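You operate a simulated robot arm through the tools that you are given. There is no shell and no other tool.

The job below is to be done with a simulated robot arm. You get a single attempt, and the scene is never put back.

TASK
Top the check bench jug up to about its middle mark.
Fine: use the fill stand; the red-capped bottle moves to the shallow tray; swing the spout over and aside again; leave the jug on the ledge, the small drip tray dry and the racked bottles alone. Set down upright: fill stand bottle, check bench jug. Where these are worked on the way, their far stop is far enough and under half their travel is too little: swing spout.

Only the result counts: the job must be done as asked and must still hold three seconds after the hand-in. Knocking over, shifting, dropping, spilling or breaking anything else fails it.

THE ROBOT
A 6-joint arm with a two-finger parallel gripper, fixed in place. Base frame: the origin is at the foot of the arm, x ahead of it, y to its left, z up; the work surface is at about z = 850. Readings come in mm, degrees, newtons and seconds.
With the tool pointing down near the work surface it reaches from about 260 to 680 mm from the base axis. Its first joint turns from -66.0 to 66.0 degrees. Payload 2.9 kg.
The tool frame sits at the grasp point between the pads (the TCP): z along the fingers, y along the line on which they close. The tips reach 30 mm beyond it. The gripper opens to 110 mm. The fingers are 20 mm wide and 10 mm thick; the gripper's body (48 by 112 mm) begins 55 mm behind the TCP.
Orientation is that of the tool frame in the base frame, as [roll, pitch, yaw] about the fixed x, y, z axes, in that order (R = Rz(yaw) Ry(pitch) Rx(roll)). With the fingers straight down and closing along the base's y, the tool's x points along the base's -x, its y along +y and its z along -z.

THE INTERFACE
- The arm moves only by the tool apply_moves. Its argument "steps" is a list that holds one entry, the list of rows, each a list of 7 numbers: the shift along the base's x, y, z in units of 40 mm (1.0 is 40 mm), then the turn, a rotation vector about the base's x, y, z in units of 6 degrees (1.0 is 6 degrees), then the finger opening in cm, from 0 to 11. In form: [[[dx, dy, dz, rx, ry, rz, hand], ...]]. A call has 1 to 20 rows; each row shifts and turns the commanded pose from where the row before left it. A call with a number of a shift or a turn outside -1 to 1 is refused whole. Each row takes 0.2 s and may step no farther than 50 mm and 8.6 degrees from the row before; otherwise, or with a gripper value out of range, the whole call is refused. A pose out of reach is approached as far as the arm can. The call stops where the force on the tool passes 90 N (or 10 N more than at its start, if that is more) or the arm is blocked; 0.2 s more then pass. The fingers move at their own pace (about 108 mm/s each) and stop on an object; they squeeze with about 39 N. The grip force told is the motor's: it shows also when the fingers shut on nothing. Time passes only in rows, and 0.2 s behind the last, so rows that do not move let the fingers close. It gives the time, the measured TCP pose, the force on the tool (base axes), the opening and the grip force at its end, in the units of the frame above (readings bear some noise), with the torque about the TCP (base axes, N m) and any sound that the robot's microphone picked up.
- Cameras (640 x 400 px; columns grow to the right, rows downward): "scene" is fixed at [84.9, 444.6, 1391.8]; the picture's right is [-0.77, -0.64, 0.00], its down [-0.30, 0.36, -0.88] and it looks along [0.56, -0.68, -0.47] (base axes); focal length 246 px, centre (320, 200). "wrist" rides on the gripper at [72, 17, -103] in the tool frame; the picture's right is [-0.23, 0.97, 0.00], its down [-0.76, -0.18, -0.62] and it looks along [-0.61, -0.14, 0.78] (tool axes); focal length 222 px, centre (320, 200). There is no depth. A picture from a camera that has moved, and an enlarged one, comes with that camera's place and axes in the base frame and with its lens. The place of the scene camera against the robot may be out by one fixed shift of up to 18 mm in any direction.
- snapshot(camera): a new picture of that camera. It takes no simulated time.
- enlarge(camera, box): a new picture of the part [left, top, right, bottom] of that camera's present view, enlarged. It takes no simulated time.
- hand_in(): hands the job in; it is judged then, once.

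Places have to be worked out from the pictures, the camera data and where the tool is seen. Open the gripper and draw the arm clear of the work before you hand the job in, unless the task says otherwise.

The tools are called after "Request:" as name(argument=value, ...) on one line, values as JSON. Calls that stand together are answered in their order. apply_moves: Moves the arm, as the interface text tells. Its arguments: {"type":"object","properties":{"steps":{"type":"array","items":{"type":"array","items":{"type":"array","items":{"type":"number"}}}}},"required":["steps"]} The other tools are called the same way: snapshot (camera) takes a picture; enlarge (camera, box) takes an enlarged picture of a part of a camera's view; hand_in () hands the job in.

At the start:

```text
clock: 0.0
tcp_pos: [436.0, 114.3, 1250.2]
tcp_rot: [179.9, 0.0, -179.9]
wrist_force: [0.3, 0.8, 0.7]
wrist_torque: [0.01, 0.0, -0.05]
opening: 109.7
finger_force: 0.1
```

scene: 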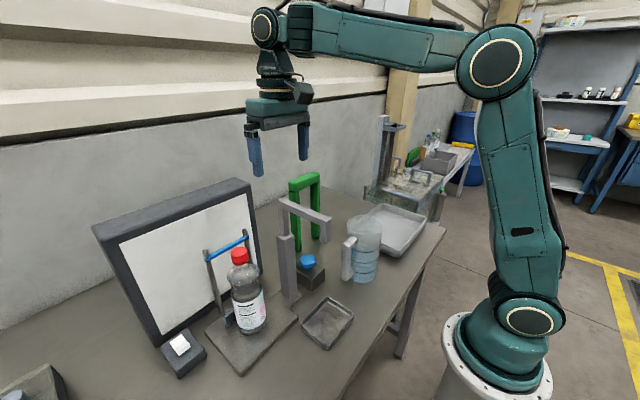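
wrist: 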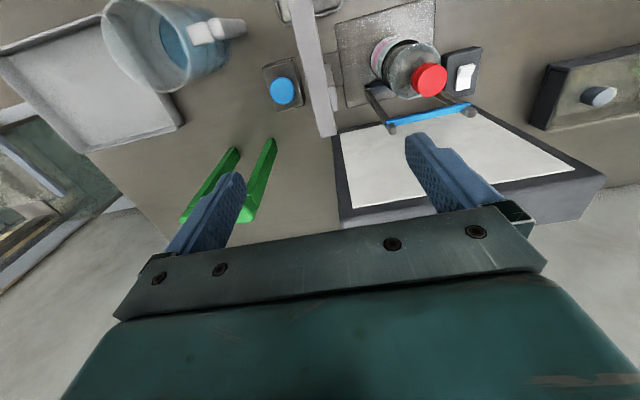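

I'll start by looking closer at the whole work area with both cameras before moving.

Request:
enlarge(camera="scene", box=[80, 160, 280, 390])

Request:
enlarge(camera="scene", box=[260, 160, 460, 360])

Request:
enlarge(camera="wrist", box=[0, 0, 320, 200])

Request:
enlarge(camera="wrist", box=[320, 0, 640, 200])

```text
1.74 times, centred on (180, 275) of scene
camera zoom: at [84.9, 444.6, 1391.8], right [-0.77, -0.64, 0.0], down [-0.3, 0.36, -0.88], along [0.56, -0.68, -0.47], focal length 427 px, centre (564, 70)
```

zoom: 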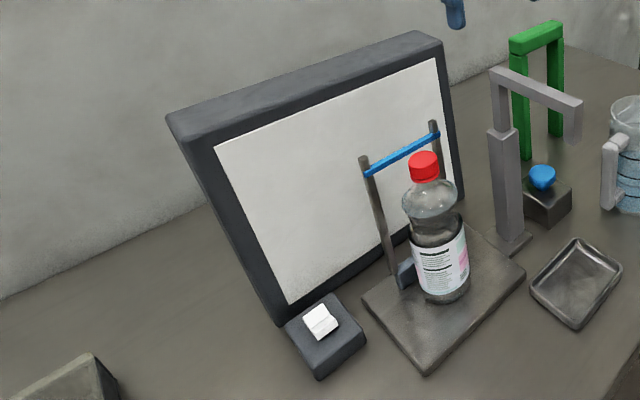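

```text
2.00 times, centred on (360, 260) of scene
camera zoom: at [84.9, 444.6, 1391.8], right [-0.77, -0.64, 0.0], down [-0.3, 0.36, -0.88], along [0.56, -0.68, -0.47], focal length 491 px, centre (240, 80)
```

zoom: 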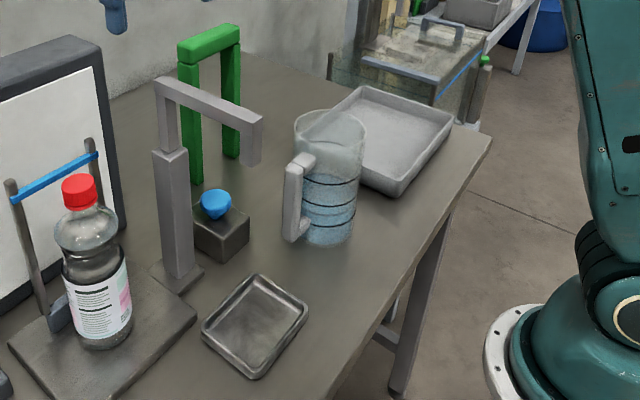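

```text
2.00 times, centred on (160, 100) of wrist
camera zoom: at [363.3, 131.2, 1352.7], right [0.23, 0.97, 0.0], down [0.76, -0.18, 0.62], along [0.61, -0.14, -0.78], focal length 444 px, centre (640, 400)
```

zoom: 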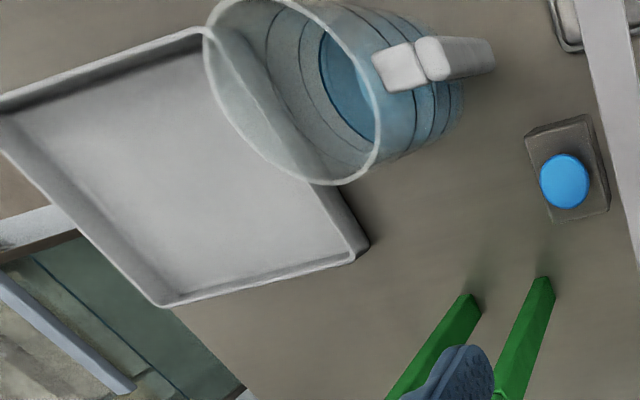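

```text
2.00 times, centred on (480, 100) of wrist
camera zoom: at [363.3, 131.2, 1352.7], right [0.23, 0.97, 0.0], down [0.76, -0.18, 0.62], along [0.61, -0.14, -0.78], focal length 444 px, centre (0, 400)
```

zoom: 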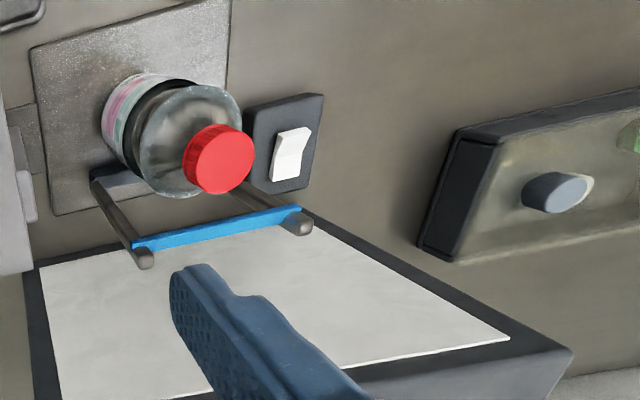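

The scene shows a spout on a post, a blue knob on a block, a green arch, the jug, a small and a large tray, and the bottle on a plate. I'll enlarge a few regions to find the ledge, the rack and what the controls are.

Request:
enlarge(camera="scene", box=[190, 220, 300, 380])

Request:
enlarge(camera="scene", box=[270, 170, 390, 300])

Request:
enlarge(camera="scene", box=[0, 320, 220, 400])

Request:
enlarge(camera="scene", box=[340, 90, 640, 280])

Request:
enlarge(camera="wrist", box=[500, 20, 640, 200])

Request:
enlarge(camera="wrist", box=[100, 0, 260, 100])

```text
2.50 times, centred on (245, 300) of scene
camera zoom: at [84.9, 444.6, 1391.8], right [-0.77, -0.64, 0.0], down [-0.3, 0.36, -0.88], along [0.56, -0.68, -0.47], focal length 614 px, centre (508, -50)
```

zoom: 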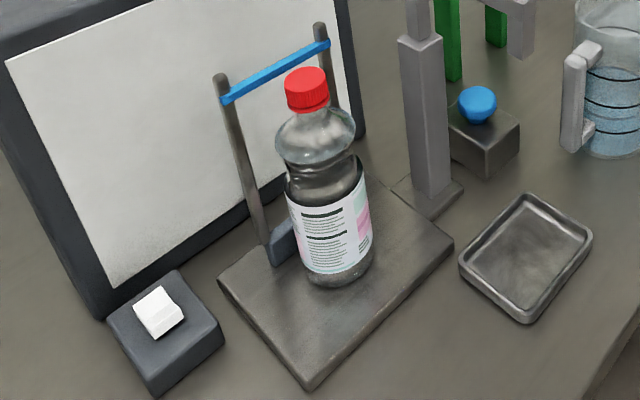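

```text
3.08 times, centred on (330, 235) of scene
camera zoom: at [84.9, 444.6, 1391.8], right [-0.77, -0.64, 0.0], down [-0.3, 0.36, -0.88], along [0.56, -0.68, -0.47], focal length 756 px, centre (289, 92)
```

zoom: 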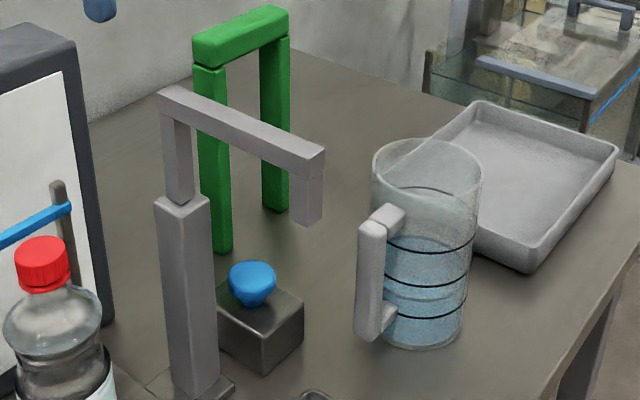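

```text
2.91 times, centred on (110, 360) of scene
camera zoom: at [84.9, 444.6, 1391.8], right [-0.77, -0.64, 0.0], down [-0.3, 0.36, -0.88], along [0.56, -0.68, -0.47], focal length 714 px, centre (931, -266)
```

zoom: 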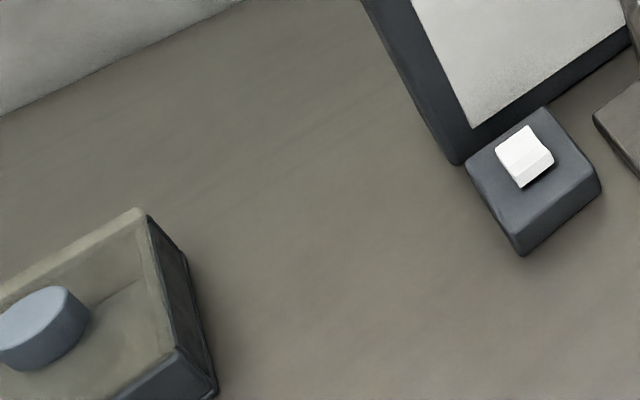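

```text
2.11 times, centred on (490, 185) of scene
camera zoom: at [84.9, 444.6, 1391.8], right [-0.77, -0.64, 0.0], down [-0.3, 0.36, -0.88], along [0.56, -0.68, -0.47], focal length 517 px, centre (-38, 232)
```

zoom: 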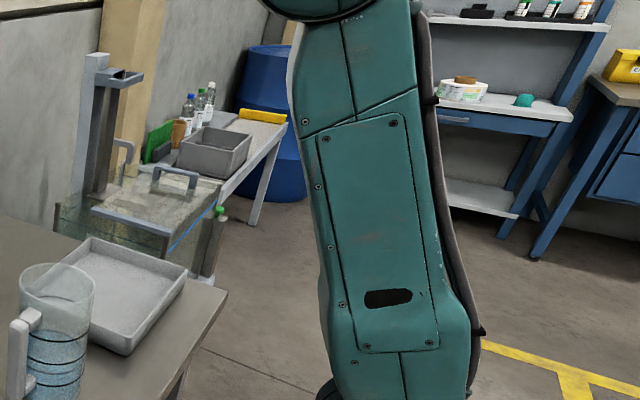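

```text
2.22 times, centred on (570, 110) of wrist
camera zoom: at [363.3, 131.2, 1352.7], right [0.23, 0.97, 0.0], down [0.76, -0.18, 0.62], along [0.61, -0.14, -0.78], focal length 494 px, centre (-236, 400)
```

zoom: 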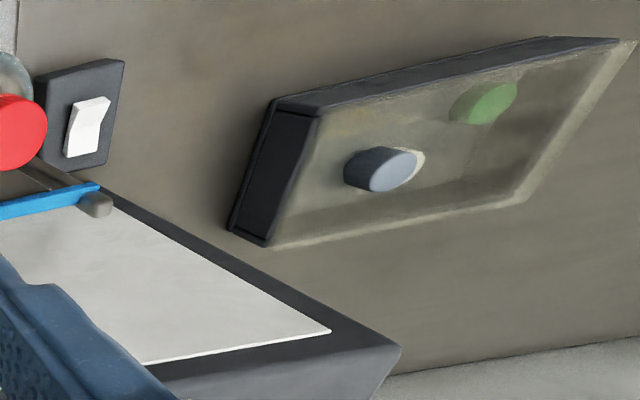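

```text
4.00 times, centred on (180, 50) of wrist
camera zoom: at [363.3, 131.2, 1352.7], right [0.23, 0.97, 0.0], down [0.76, -0.18, 0.62], along [0.61, -0.14, -0.78], focal length 888 px, centre (880, 800)
```

zoom: 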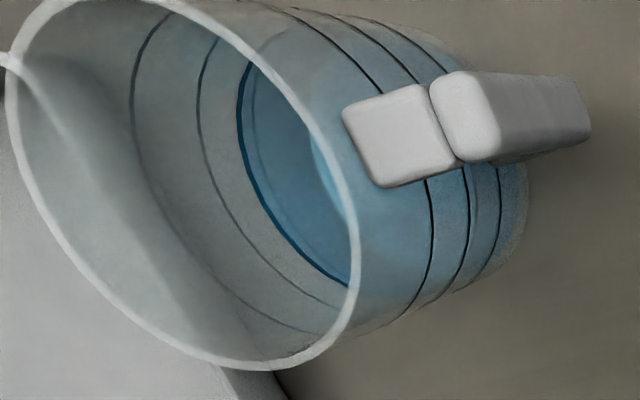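

The jug looks filled to about its lowest ring. I'll move the arm at its present safe height to the right to get better wrist views of the jug, big tray and blue knob.

Request:
apply_moves(steps=[[[-0.34, -0.84, 0, 0, 0, 0, 11], [-0.34, -0.84, 0, 0, 0, 0, 11], [-0.34, -0.84, 0, 0, 0, 0, 11], [-0.34, -0.84, 0, 0, 0, 0, 11], [-0.34, -0.84, 0, 0, 0, 0, 11], [-0.34, -0.84, 0, 0, 0, 0, 11], [-0.34, -0.84, 0, 0, 0, 0, 11]]])

Request:
snapshot(camera="wrist")

Request:
snapshot(camera="scene")

```text
clock: 1.6
tcp_pos: [340.0, -119.5, 1248.8]
tcp_rot: [179.9, 0.0, -179.9]
wrist_force: [0.0, -0.3, -0.5]
wrist_torque: [-0.01, -0.03, 0.03]
opening: 110.2
finger_force: 0.0
```

```text
taken
camera wrist: at [267.5, -103.1, 1352.5], right [0.23, 0.97, 0.0], down [0.76, -0.18, 0.62], along [0.61, -0.14, -0.78], focal length 222 px, centre (320, 200)
```

wrist: 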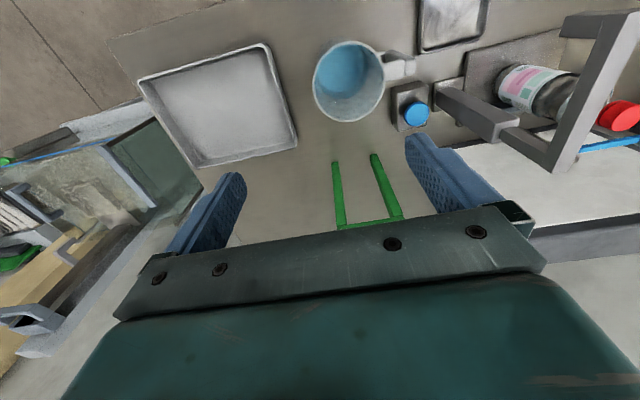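

```text
taken
```

scene: 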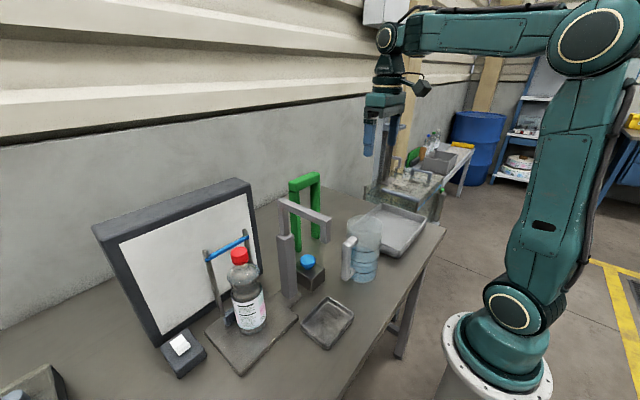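

Request:
enlarge(camera="wrist", box=[300, 0, 460, 130])

Request:
enlarge(camera="wrist", box=[400, 0, 640, 160])

Request:
enlarge(camera="wrist", box=[100, 20, 320, 180])

Request:
enlarge(camera="wrist", box=[0, 120, 200, 360])

```text
3.08 times, centred on (380, 65) of wrist
camera zoom: at [267.5, -103.1, 1352.5], right [0.23, 0.97, 0.0], down [0.76, -0.18, 0.62], along [0.61, -0.14, -0.78], focal length 684 px, centre (135, 615)
```

zoom: 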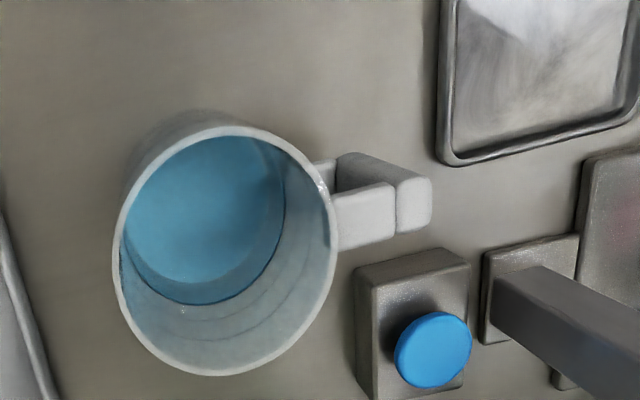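

```text
2.50 times, centred on (520, 80) of wrist
camera zoom: at [267.5, -103.1, 1352.5], right [0.23, 0.97, 0.0], down [0.76, -0.18, 0.62], along [0.61, -0.14, -0.78], focal length 555 px, centre (-180, 500)
```

zoom: 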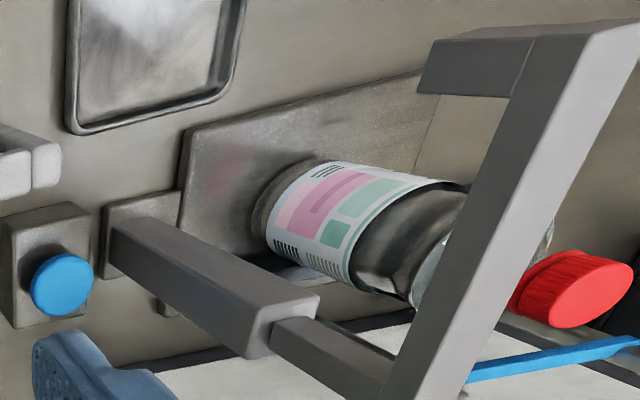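

```text
2.50 times, centred on (210, 100) of wrist
camera zoom: at [267.5, -103.1, 1352.5], right [0.23, 0.97, 0.0], down [0.76, -0.18, 0.62], along [0.61, -0.14, -0.78], focal length 555 px, centre (595, 450)
```

zoom: 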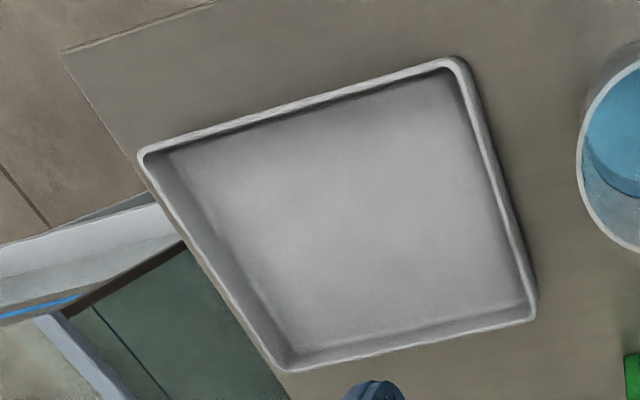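

```text
1.67 times, centred on (100, 240) of wrist
camera zoom: at [267.5, -103.1, 1352.5], right [0.23, 0.97, 0.0], down [0.76, -0.18, 0.62], along [0.61, -0.14, -0.78], focal length 370 px, centre (687, 133)
```

zoom: 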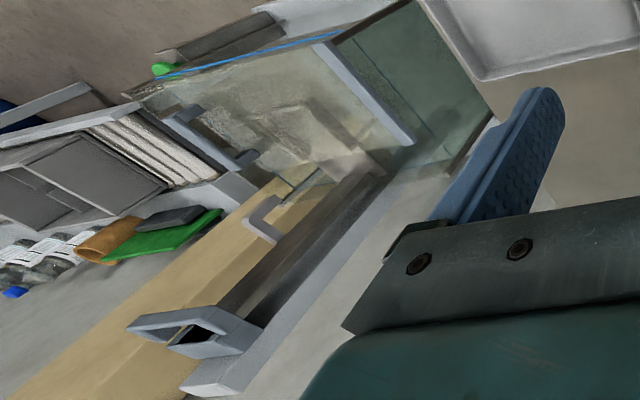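

The jug, big tray and knob block are clear now. Next I look at the left side (plate, switch, screen) for a ledge or rack.

Request:
apply_moves(steps=[[[0, 0.95, 0.5, 0, 0, 0, 11], [0, 0.95, 0.5, 0, 0, 0, 11], [0, 0.95, 0, 0, 0, 0, 11], [0, 0.95, 0, 0, 0, 0, 11], [0, 0.95, 0, 0, 0, 0, 11], [0, 0.95, 0, 0, 0, 0, 11], [0, 0.95, 0, 0, 0, 0, 11], [0, 0.95, 0, 0, 0, 0, 11], [0, 0.95, 0, 0, 0, 0, 11], [-0.5, 0.95, 0, 0, 0, 0, 11], [-0.5, 0.95, 0, 0, 0, 0, 11]]])

Request:
snapshot(camera="wrist")

Request:
snapshot(camera="scene")

```text
clock: 4.0
tcp_pos: [297.3, 296.6, 1289.6]
tcp_rot: [-179.9, -0.2, -180.0]
wrist_force: [0.1, 0.5, 0.0]
wrist_torque: [0.01, 0.02, -0.01]
opening: 110.1
finger_force: 0.0
```

```text
taken
camera wrist: at [225.9, 314.7, 1392.8], right [0.23, 0.97, 0.0], down [0.76, -0.18, 0.62], along [0.61, -0.14, -0.78], focal length 222 px, centre (320, 200)
```

wrist: 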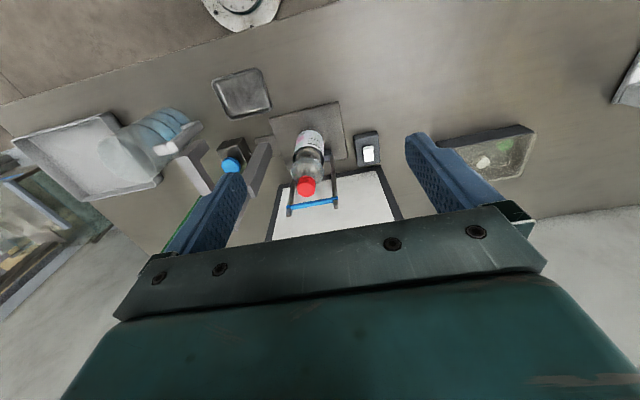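

```text
taken
```

scene: 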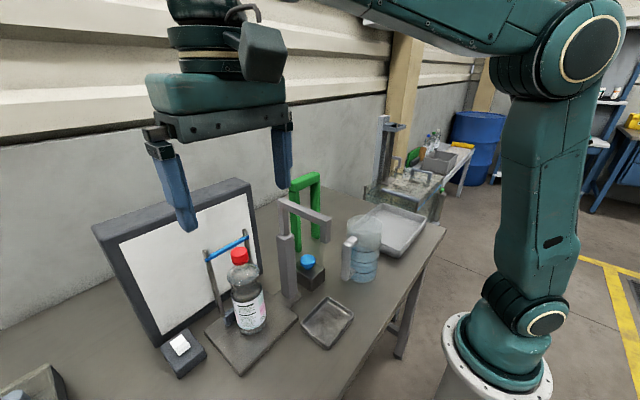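

Request:
enlarge(camera="wrist", box=[200, 60, 400, 240])

Request:
enlarge(camera="wrist", box=[420, 30, 640, 200])

Request:
enlarge(camera="wrist", box=[0, 60, 280, 240])

```text
2.22 times, centred on (300, 150) of wrist
camera zoom: at [225.9, 314.7, 1392.8], right [0.23, 0.97, 0.0], down [0.76, -0.18, 0.62], along [0.61, -0.14, -0.78], focal length 494 px, centre (364, 311)
```

zoom: 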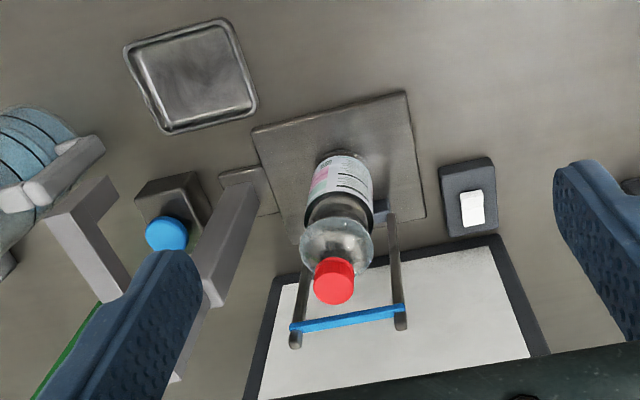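

```text
2.35 times, centred on (530, 115) of wrist
camera zoom: at [225.9, 314.7, 1392.8], right [0.23, 0.97, 0.0], down [0.76, -0.18, 0.62], along [0.61, -0.14, -0.78], focal length 523 px, centre (-174, 400)
```

zoom: 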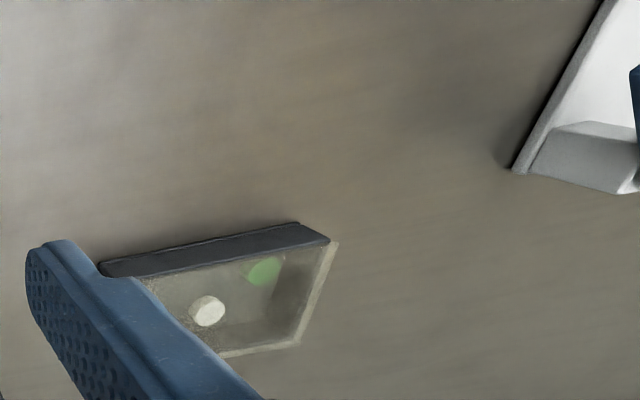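

```text
2.22 times, centred on (140, 150) of wrist
camera zoom: at [225.9, 314.7, 1392.8], right [0.23, 0.97, 0.0], down [0.76, -0.18, 0.62], along [0.61, -0.14, -0.78], focal length 494 px, centre (720, 311)
```

zoom: 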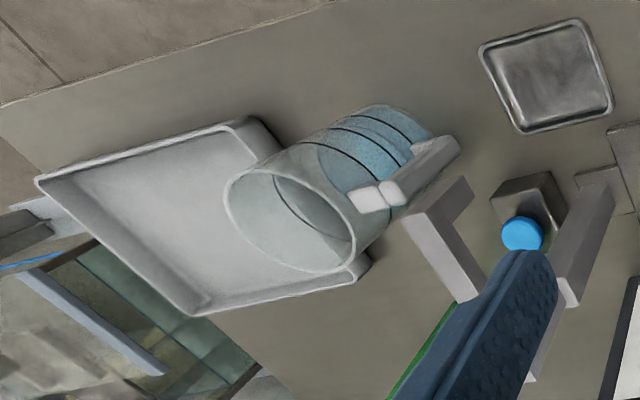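

There is something white at the far left edge of the table; I'll turn the wrist camera to the left to see whether a ledge or rack is there.

Request:
apply_moves(steps=[[[0, 0, 0, 0, 0, 1, 11], [0, 0, 0, 0, 0, 1, 11], [0, 0, 0, 0, 0, 1, 11], [0, 0, 0, 0, 0, 1, 11], [0, 0, 0, 0, 0, 1, 11], [0, 0, 0, 0, 0, 1, 11], [0, 0, 0, 0, 0, 1, 11], [0, 0, 0, 0, 0, 1, 11]]])

Request:
snapshot(camera="wrist")

Request:
enlarge(camera="wrist", box=[340, 0, 640, 200])

```text
clock: 5.8
tcp_pos: [300.0, 298.5, 1289.4]
tcp_rot: [179.9, -0.1, -131.8]
wrist_force: [-1.1, 0.3, -0.6]
wrist_torque: [-0.03, 0.0, 0.01]
opening: 110.0
finger_force: 0.0
```

```text
taken
camera wrist: at [239.6, 254.8, 1392.7], right [-0.57, 0.82, 0.0], down [0.64, 0.45, 0.62], along [0.51, 0.36, -0.78], focal length 222 px, centre (320, 200)
```

wrist: 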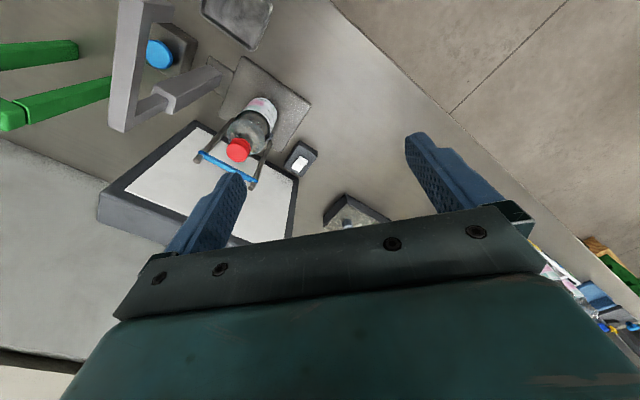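

```text
2.00 times, centred on (490, 100) of wrist
camera zoom: at [239.6, 254.8, 1392.7], right [-0.57, 0.82, 0.0], down [0.64, 0.45, 0.62], along [0.51, 0.36, -0.78], focal length 444 px, centre (-20, 400)
```

zoom: 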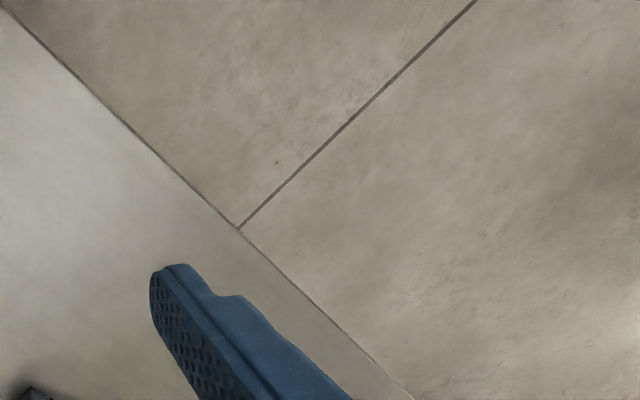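

The only things within reach on the left are the switch and the box. I'll zoom in on the plate with the posts and the blue bar from this new angle.

Request:
enlarge(camera="wrist", box=[190, 50, 350, 200])

Request:
enlarge(camera="wrist", box=[80, 0, 280, 130])

Request:
enlarge(camera="wrist", box=[520, 220, 640, 340])

```text
2.67 times, centred on (270, 125) of wrist
camera zoom: at [239.6, 254.8, 1392.7], right [-0.57, 0.82, 0.0], down [0.64, 0.45, 0.62], along [0.51, 0.36, -0.78], focal length 592 px, centre (453, 400)
```

zoom: 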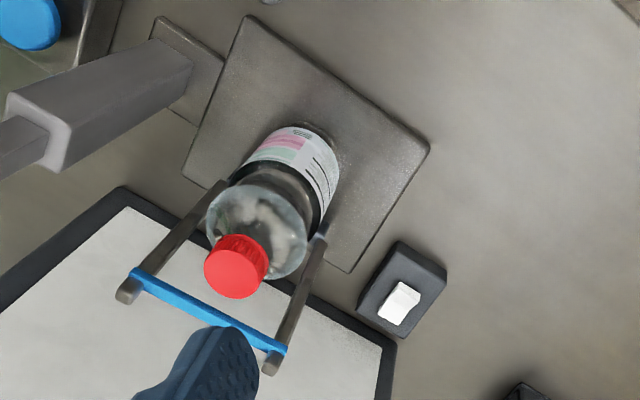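

```text
3.08 times, centred on (180, 65) of wrist
camera zoom: at [239.6, 254.8, 1392.7], right [-0.57, 0.82, 0.0], down [0.64, 0.45, 0.62], along [0.51, 0.36, -0.78], focal length 684 px, centre (751, 615)
```

zoom: 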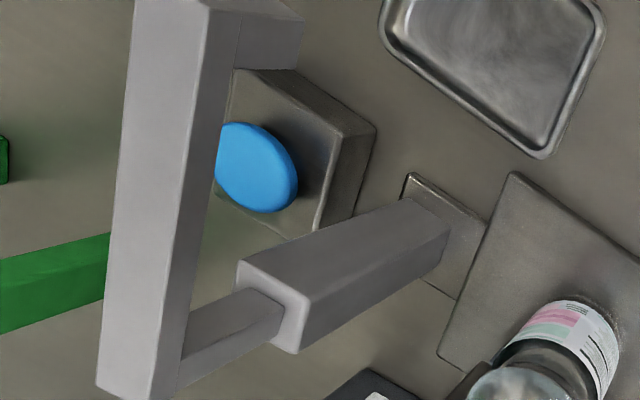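

```text
3.33 times, centred on (580, 280) of wrist
camera zoom: at [239.6, 254.8, 1392.7], right [-0.57, 0.82, 0.0], down [0.64, 0.45, 0.62], along [0.51, 0.36, -0.78], focal length 740 px, centre (-547, -67)
```

zoom: 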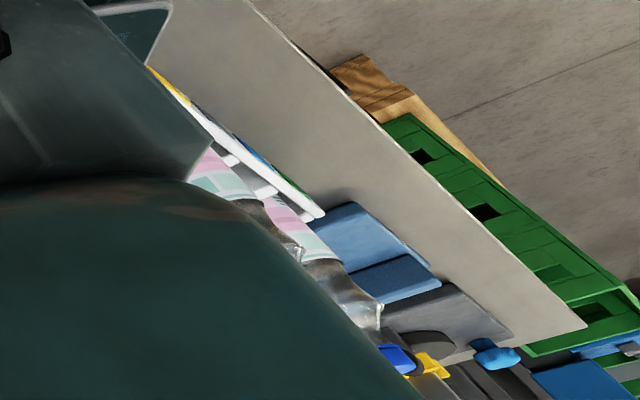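

I can see a bottle rack far off to the left (out of reach, to be left alone) and no other shelf, so I take the plate with the posts as the ledge/fill place. I'll turn back and hover above the red-capped bottle (about x 442, y 243, cap near z 1070) to measure it.

Request:
apply_moves(steps=[[[0.444, -0.172, -0.19, 0, 0, -1, 11], [0.444, -0.172, -0.19, 0, 0, -1, 11], [0.444, -0.172, -0.19, 0, 0, -1, 11], [0.444, -0.172, -0.19, 0, 0, -1, 11], [0.444, -0.172, -0.19, 0, 0, -1, 11], [0.444, -0.172, -0.19, 0, 0, -1, 11], [0.444, -0.172, -0.19, 0, 0, -1, 11], [0.444, -0.172, -0.19, 0, 0, -1, 11]]])

Request:
snapshot(camera="wrist")

Request:
enlarge(camera="wrist", box=[200, 0, 440, 200])

Request:
snapshot(camera="scene")

```text
clock: 7.6
tcp_pos: [442.5, 243.7, 1230.7]
tcp_rot: [179.8, 0.0, 179.8]
wrist_force: [-1.0, 0.5, 0.0]
wrist_torque: [-0.01, 0.02, -0.01]
opening: 109.9
finger_force: 0.1
```

```text
taken
camera wrist: at [371.2, 260.7, 1332.6], right [0.23, 0.97, 0.0], down [0.76, -0.18, 0.62], along [0.61, -0.14, -0.78], focal length 222 px, centre (320, 200)
```

wrist: 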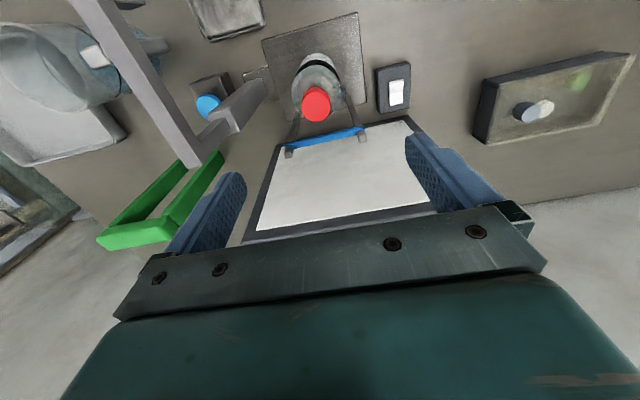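

```text
2.00 times, centred on (320, 100) of wrist
camera zoom: at [371.2, 260.7, 1332.6], right [0.23, 0.97, 0.0], down [0.76, -0.18, 0.62], along [0.61, -0.14, -0.78], focal length 444 px, centre (320, 400)
```

zoom: 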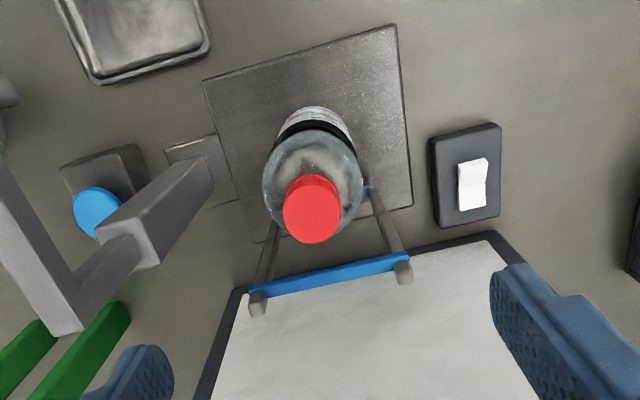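

```text
taken
```

scene: 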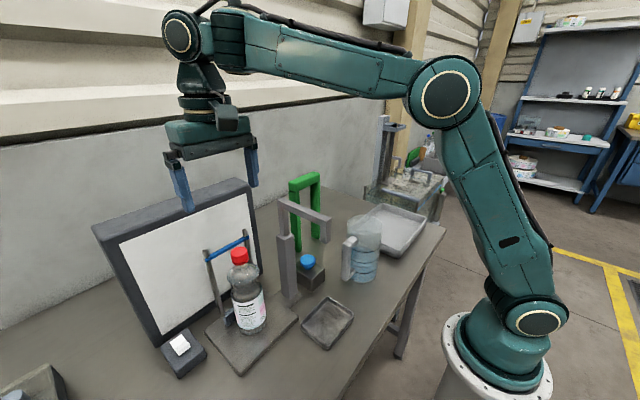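

The plate comes out axis-aligned at about x 374–517, y 158–325, and the bottle cap at about (440, 241) with its top near z 1080. I lower partway with a narrower opening to check alignment.

Request:
apply_moves(steps=[[[-0.02, -0.03, -0.5, 0, 0, 0, 8], [-0.02, -0.03, -0.5, 0, 0, 0, 8], [0, 0, -0.5, 0, 0, 0, 8], [0, 0, -0.5, 0, 0, 0, 8], [0, 0, -0.4, 0, 0, 0, 8]]])

Request:
snapshot(camera="wrist")

Request:
enlarge(camera="scene", box=[180, 170, 320, 280])

```text
clock: 8.8
tcp_pos: [441.1, 239.5, 1130.5]
tcp_rot: [179.9, 0.0, -179.9]
wrist_force: [-0.2, 0.3, -0.5]
wrist_torque: [0.02, 0.01, -0.01]
opening: 79.9
finger_force: 0.0
```

```text
taken
camera wrist: at [368.4, 255.7, 1234.5], right [0.23, 0.97, 0.0], down [0.76, -0.18, 0.62], along [0.61, -0.14, -0.78], focal length 222 px, centre (320, 200)
```

wrist: 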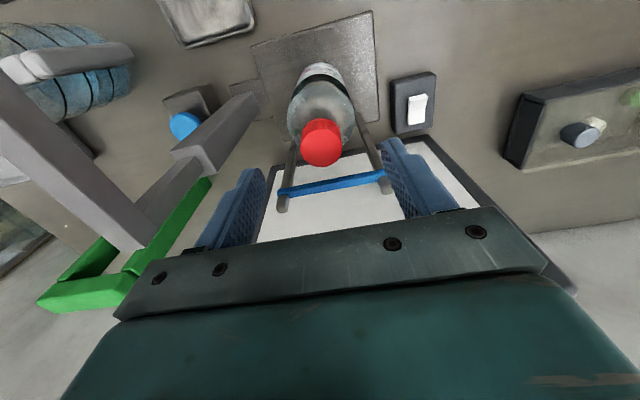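

```text
3.64 times, centred on (250, 225) of scene
camera zoom: at [84.9, 444.6, 1391.8], right [-0.77, -0.64, 0.0], down [-0.3, 0.36, -0.88], along [0.56, -0.68, -0.47], focal length 893 px, centre (574, 109)
```

zoom: 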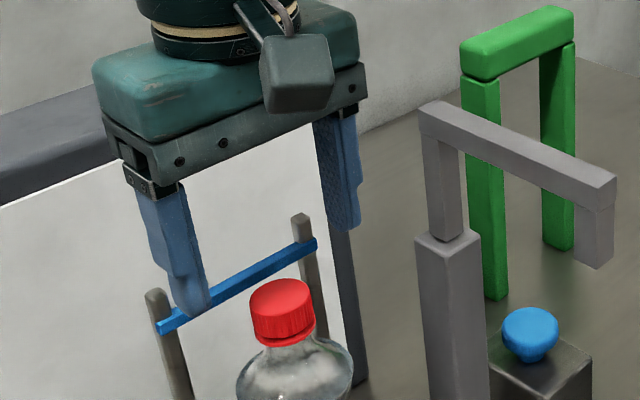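

Alignment is good: cap at about (440, 240), top near z 1082, bottom near z 1062. I lower so the fingertips reach just about the cap's lower edge, then close on it.

Request:
apply_moves(steps=[[[0, 0.01, -0.5, 0, 0, 0, 7], [0, 0, -0.48, 0, 0, 0, 7], [0, 0, 0, 0, 0, 0, 7], [0, 0, 0, 0, 0, 0, 2], [0, 0, 0, 0, 0, 0, 2], [0, 0, 0, 0, 0, 0, 2]]])

Request:
snapshot(camera="wrist")

Request:
enlarge(camera="scene", box=[180, 190, 320, 340])

```text
clock: 10.2
tcp_pos: [441.4, 240.3, 1092.7]
tcp_rot: [179.9, 0.0, -179.9]
wrist_force: [-0.3, -0.2, -0.3]
wrist_torque: [0.0, 0.05, -0.01]
opening: 29.6
finger_force: 38.9
```

```text
taken
camera wrist: at [369.0, 256.7, 1196.5], right [0.23, 0.97, 0.0], down [0.76, -0.18, 0.62], along [0.61, -0.14, -0.78], focal length 222 px, centre (320, 200)
```

wrist: 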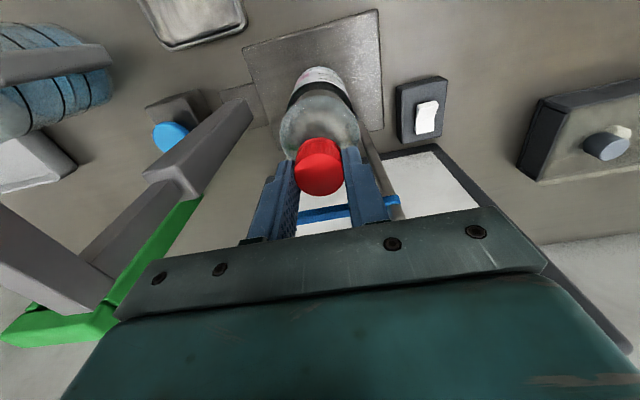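

```text
2.67 times, centred on (250, 265) of scene
camera zoom: at [84.9, 444.6, 1391.8], right [-0.77, -0.64, 0.0], down [-0.3, 0.36, -0.88], along [0.56, -0.68, -0.47], focal length 655 px, centre (507, 27)
```

zoom: 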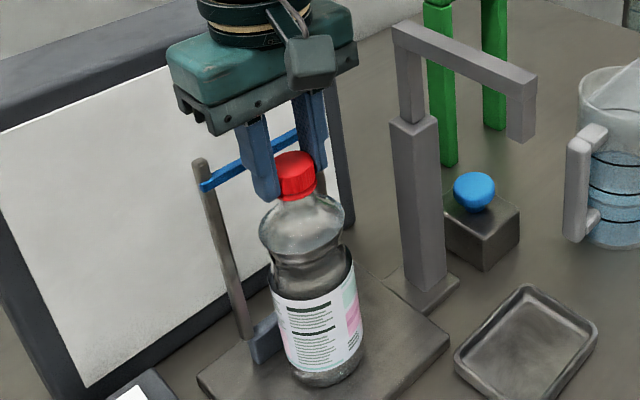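

The fingers are closed on the cap (29.6 mm, 39 N). I lift slowly a little and check the weight and that the bottle follows.

Request:
apply_moves(steps=[[[0, 0, 0.1, 0, 0, 0, 2], [0, 0, 0.25, 0, 0, 0, 2], [0, 0, 0.4, 0, 0, 0, 2], [0, 0, 0.4, 0, 0, 0, 2]]])

Request:
enlarge(camera="scene", box=[180, 170, 320, 340])

```text
clock: 11.2
tcp_pos: [440.7, 239.6, 1140.2]
tcp_rot: [179.8, -0.1, 180.0]
wrist_force: [-0.8, -0.5, -5.0]
wrist_torque: [0.04, -0.03, -0.03]
opening: 29.8
finger_force: 38.8
```

```text
2.35 times, centred on (250, 255) of scene
camera zoom: at [85.0, 444.6, 1391.8], right [-0.77, -0.64, 0.0], down [-0.3, 0.36, -0.88], along [0.56, -0.68, -0.47], focal length 578 px, centre (485, 71)
```

zoom: 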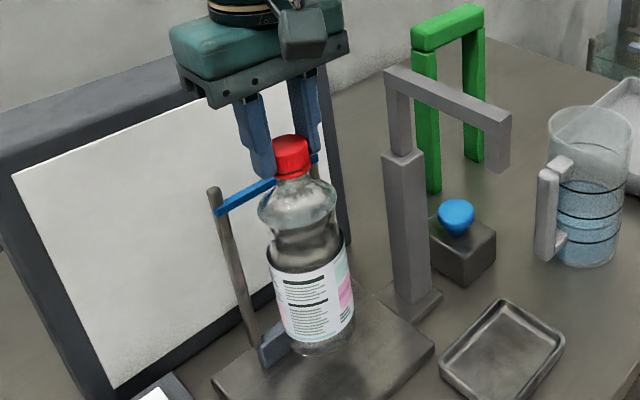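

The bottle hangs straight (about 5 N). I raise it high so its base will clear the spout (top about z 1145) before going across.

Request:
apply_moves(steps=[[[0, 0, 0.7, 0, 0, 0, 2], [0, 0, 0.8, 0, 0, 0, 2], [0, 0, 0.8, 0, 0, 0, 2], [0, 0, 0.8, 0, 0, 0, 2], [0, 0, 0.8, 0, 0, 0, 2], [0, 0, 0.8, 0, 0, 0, 2], [0, 0, 0.8, 0, 0, 0, 2], [0, 0, 0.8, 0, 0, 0, 2], [0, 0, 0.4, 0, 0, 0, 2]]])

Request:
snapshot(camera="scene")

Request:
snapshot(camera="wrist")

```text
clock: 13.2
tcp_pos: [400.7, 217.9, 1337.1]
tcp_rot: [179.9, 0.0, 180.0]
wrist_force: [0.2, -0.9, -5.4]
wrist_torque: [-0.01, 0.0, 0.01]
opening: 29.8
finger_force: 38.7
out of reach, approached as far as the arm can: row 6, 7, 8, 9
```

```text
taken
```

scene: 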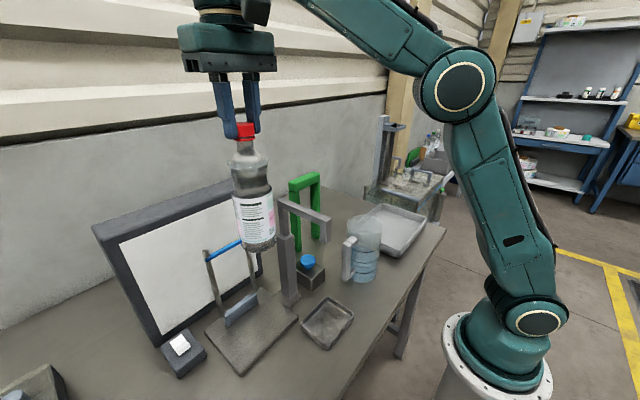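

```text
taken
camera wrist: at [328.3, 234.3, 1440.2], right [0.23, 0.97, 0.0], down [0.76, -0.18, 0.62], along [0.61, -0.14, -0.78], focal length 222 px, centre (320, 200)
```

wrist: 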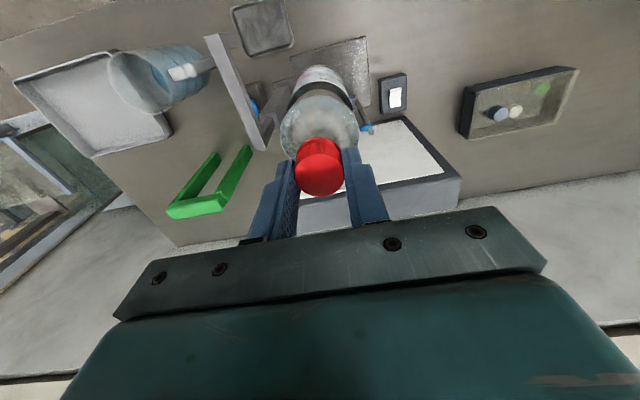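

Up there the arm ran out of reach and settled at (401, 218, 1337), with the bottle base near z 1105, so I'll carry the bottle around the base side of the spout tip instead. First a small downward row to see which commanded pose it counts from.

Request:
apply_moves(steps=[[[0, 0, -0.5, 0, 0, 0, 2]]])

```text
clock: 13.6
tcp_pos: [401.4, 217.4, 1316.7]
tcp_rot: [180.0, -0.1, -179.8]
wrist_force: [-0.9, 0.4, -5.8]
wrist_torque: [-0.02, 0.01, 0.03]
opening: 29.6
finger_force: 38.8
```

The count restarts from the measured pose. Now I move toward the base side and then past the spout tip, staying at x ≈ 256 there.

Request:
apply_moves(steps=[[[-0.63, 0.11, 0, 0, 0, 0, 2], [-0.63, 0.11, 0, 0, 0, 0, 2], [-0.63, 0.11, 0, 0, 0, 0, 2], [-0.63, 0.11, 0, 0, 0, 0, 2], [-0.55, -0.3, 0, 0, 0, 0, 2], [-0.55, -0.5, 0, 0, 0, 0, 2]]])

Request:
snapshot(camera="wrist")

Request:
snapshot(camera="scene")

```text
clock: 15.0
tcp_pos: [257.4, 203.8, 1318.2]
tcp_rot: [180.0, -0.1, -180.0]
wrist_force: [-0.8, 0.6, -5.0]
wrist_torque: [-0.04, -0.03, 0.03]
opening: 29.7
finger_force: 39.1
```

```text
taken
camera wrist: at [185.9, 220.8, 1421.0], right [0.23, 0.97, 0.0], down [0.76, -0.18, 0.62], along [0.61, -0.14, -0.78], focal length 222 px, centre (320, 200)
```

wrist: 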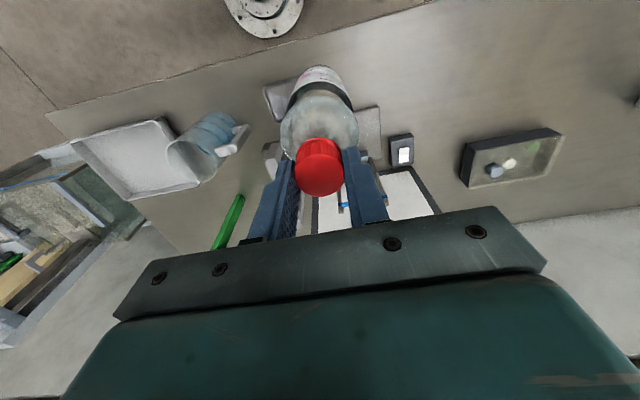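

```text
taken
```

scene: 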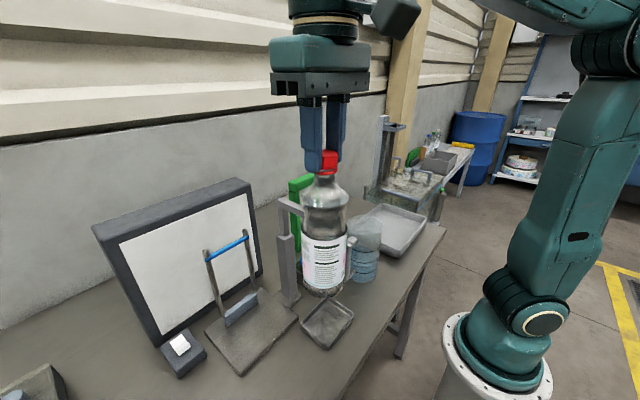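

Clear so far. I continue past the spout tip at x ≈ 252 and then out toward the space above the jug.

Request:
apply_moves(steps=[[[-0.06, -0.8, 0, 0, 0, 0, 2], [-0.06, -0.8, 0, 0, 0, 0, 2], [0, -0.8, 0, 0, 0, 0, 2], [0.1, -0.8, 0, 0, 0, 0, 2], [0.2, -0.8, 0, 0, 0, 0, 2], [0.3, -0.8, 0, 0, 0, 0, 2], [0.3, -0.8, 0, 0, 0, 0, 2], [0.3, -0.8, 0, 0, 0, 0, 2], [0.3, -0.8, 0, 0, 0, 0, 2]]])

Request:
snapshot(camera="wrist")

Request:
snapshot(camera="scene")

```text
clock: 17.0
tcp_pos: [311.2, -85.9, 1319.4]
tcp_rot: [180.0, 0.0, -179.9]
wrist_force: [0.0, -0.6, -5.3]
wrist_torque: [-0.01, 0.0, 0.01]
opening: 29.9
finger_force: 39.2
```

```text
taken
camera wrist: at [239.1, -68.7, 1422.2], right [0.23, 0.97, 0.0], down [0.76, -0.18, 0.62], along [0.61, -0.14, -0.78], focal length 222 px, centre (320, 200)
```

wrist: 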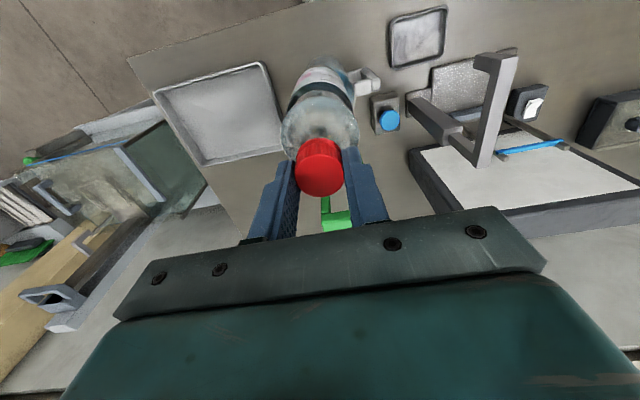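

```text
taken
```

scene: 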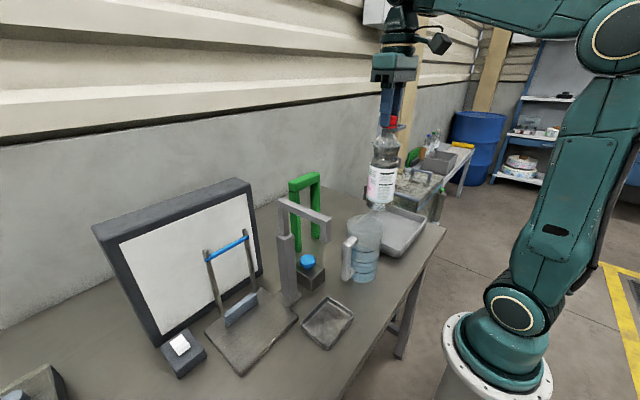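

I carry on to the middle of the shallow tray, about (372, -331), keeping height.

Request:
apply_moves(steps=[[[0.19, -0.77, 0, 0, 0, 0, 2], [0.19, -0.77, 0, 0, 0, 0, 2], [0.19, -0.77, 0, 0, 0, 0, 2], [0.19, -0.77, 0, 0, 0, 0, 2], [0.19, -0.77, 0, 0, 0, 0, 2], [0.19, -0.77, 0, 0, 0, 0, 2], [0.19, -0.77, 0, 0, 0, 0, 2], [0.19, -0.77, 0, 0, 0, 0, 2]]])

Request:
snapshot(camera="wrist")

Request:
enlarge(camera="scene", box=[320, 50, 500, 280])

```text
clock: 18.8
tcp_pos: [367.4, -327.0, 1313.1]
tcp_rot: [179.9, 0.0, -179.9]
wrist_force: [0.3, 0.9, -4.9]
wrist_torque: [0.02, -0.03, 0.0]
opening: 29.7
finger_force: 38.2
out of reach, approached as far as the arm can: row 8
```

```text
taken
camera wrist: at [295.6, -310.7, 1415.6], right [0.23, 0.97, 0.0], down [0.76, -0.18, 0.62], along [0.61, -0.14, -0.78], focal length 222 px, centre (320, 200)
```

wrist: 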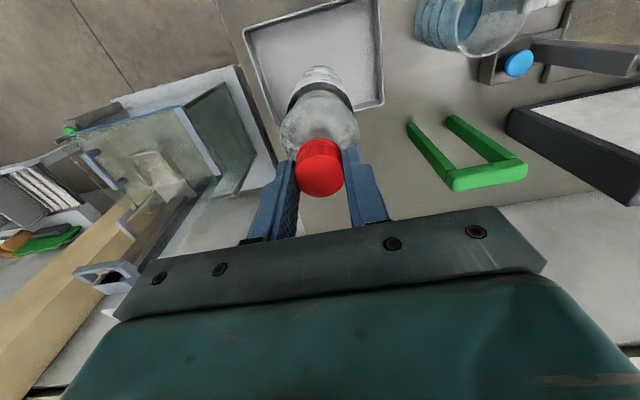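

```text
1.74 times, centred on (410, 165) of scene
camera zoom: at [84.9, 444.5, 1391.8], right [-0.77, -0.64, 0.0], down [-0.3, 0.36, -0.88], along [0.56, -0.68, -0.47], focal length 427 px, centre (164, 261)
```

zoom: 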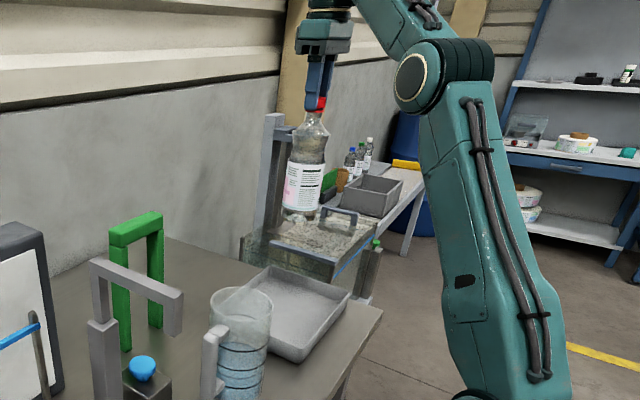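

I'm over the tray's middle (tray spans about x 275–470, y -203 to -457). I lower the bottle to just above the tray floor.

Request:
apply_moves(steps=[[[0, 0, -0.8, 0, 0, 0, 2], [0, 0, -0.8, 0, 0, 0, 2], [0, 0, -0.8, 0, 0, 0, 2], [0, 0, -0.8, 0, 0, 0, 2], [0, 0, -0.8, 0, 0, 0, 2], [0, 0, -0.6, 0, 0, 0, 2], [0, 0, -0.4, 0, 0, 0, 2]]])

Request:
snapshot(camera="wrist")

Request:
enlarge(camera="scene", box=[340, 130, 460, 280])

```text
clock: 20.4
tcp_pos: [368.0, -328.4, 1111.9]
tcp_rot: [179.8, 0.1, -179.9]
wrist_force: [0.0, -0.2, -5.7]
wrist_torque: [-0.02, -0.01, 0.0]
opening: 29.6
finger_force: 38.9
```

```text
taken
camera wrist: at [295.8, -311.7, 1216.0], right [0.23, 0.97, 0.0], down [0.76, -0.18, 0.62], along [0.61, -0.14, -0.78], focal length 222 px, centre (320, 200)
```

wrist: 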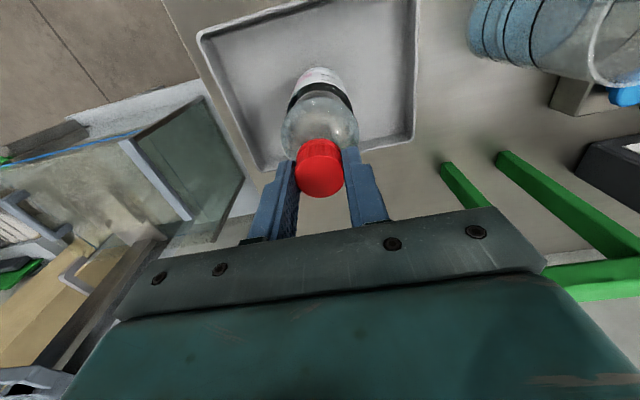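

```text
2.67 times, centred on (400, 205) of scene
camera zoom: at [85.0, 444.5, 1391.8], right [-0.77, -0.64, 0.0], down [-0.3, 0.36, -0.88], along [0.56, -0.68, -0.47], focal length 655 px, centre (107, 187)
```

zoom: 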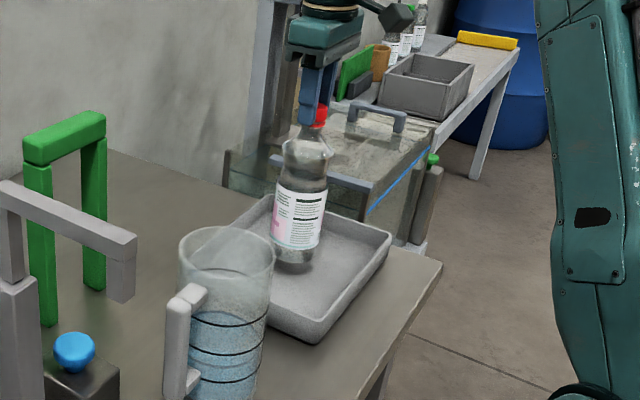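

The bottle hangs just over the tray floor. I lower in small rows and watch the vertical force for touchdown.

Request:
apply_moves(steps=[[[0, 0, -0.15, 0, 0, 0, 2], [0, 0, -0.1, 0, 0, 0, 2], [0, 0, -0.1, 0, 0, 0, 2], [0, 0, -0.05, 0, 0, 0, 2]]])

Request:
apply_moves(steps=[[[0, 0, -0.05, 0, 0, 0, 2], [0, 0, -0.05, 0, 0, 0, 2]]])

```text
clock: 21.4
tcp_pos: [368.8, -329.1, 1097.7]
tcp_rot: [179.9, -0.1, -180.0]
wrist_force: [-0.8, -0.6, -5.0]
wrist_torque: [0.01, 0.01, -0.02]
opening: 29.4
finger_force: 38.9
```

```text
clock: 22.0
tcp_pos: [369.2, -327.6, 1093.4]
tcp_rot: [179.9, 0.1, -179.9]
wrist_force: [0.8, -1.1, -4.8]
wrist_torque: [-0.01, -0.01, -0.01]
opening: 29.5
finger_force: 39.4
```

Still hanging free (about -5 N) at z 1093. I keep lowering in 2 mm rows.

Request:
apply_moves(steps=[[[0, 0, -0.05, 0, 0, 0, 2], [0, 0, -0.05, 0, 0, 0, 2]]])

Request:
apply_moves(steps=[[[0, 0, -0.04, 0, 0, 0, 2], [0, 0, -0.03, 0, 0, 0, 2]]])

```text
clock: 22.6
tcp_pos: [368.1, -328.3, 1088.9]
tcp_rot: [179.9, 0.0, -179.9]
wrist_force: [-0.7, 0.0, -5.7]
wrist_torque: [-0.03, 0.0, 0.02]
opening: 29.7
finger_force: 38.5
```

```text
clock: 23.2
tcp_pos: [369.8, -327.7, 1085.9]
tcp_rot: [179.9, 0.0, 179.9]
wrist_force: [0.7, -0.3, -4.9]
wrist_torque: [-0.01, 0.0, 0.03]
opening: 29.4
finger_force: 39.0
```

Not touching yet at z 1086. I continue gently.

Request:
apply_moves(steps=[[[0, 0, -0.04, 0, 0, 0, 2], [0, 0, -0.04, 0, 0, 0, 2]]])

Request:
enlarge(camera="scene", box=[370, 170, 440, 260])

```text
clock: 23.8
tcp_pos: [368.7, -327.4, 1083.5]
tcp_rot: [-180.0, 0.0, -180.0]
wrist_force: [0.2, 1.7, -0.9]
wrist_torque: [0.08, -0.05, -0.03]
opening: 29.6
finger_force: 38.4
```

```text
4.44 times, centred on (405, 215) of scene
camera zoom: at [84.9, 444.6, 1391.8], right [-0.77, -0.64, 0.0], down [-0.3, 0.36, -0.88], along [0.56, -0.68, -0.47], focal length 1091 px, centre (-58, 133)
```

zoom: 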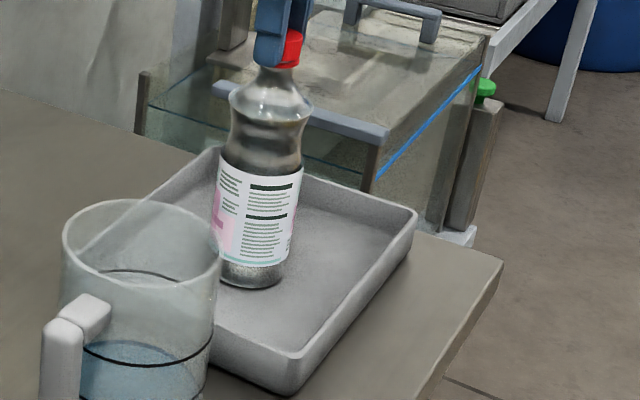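

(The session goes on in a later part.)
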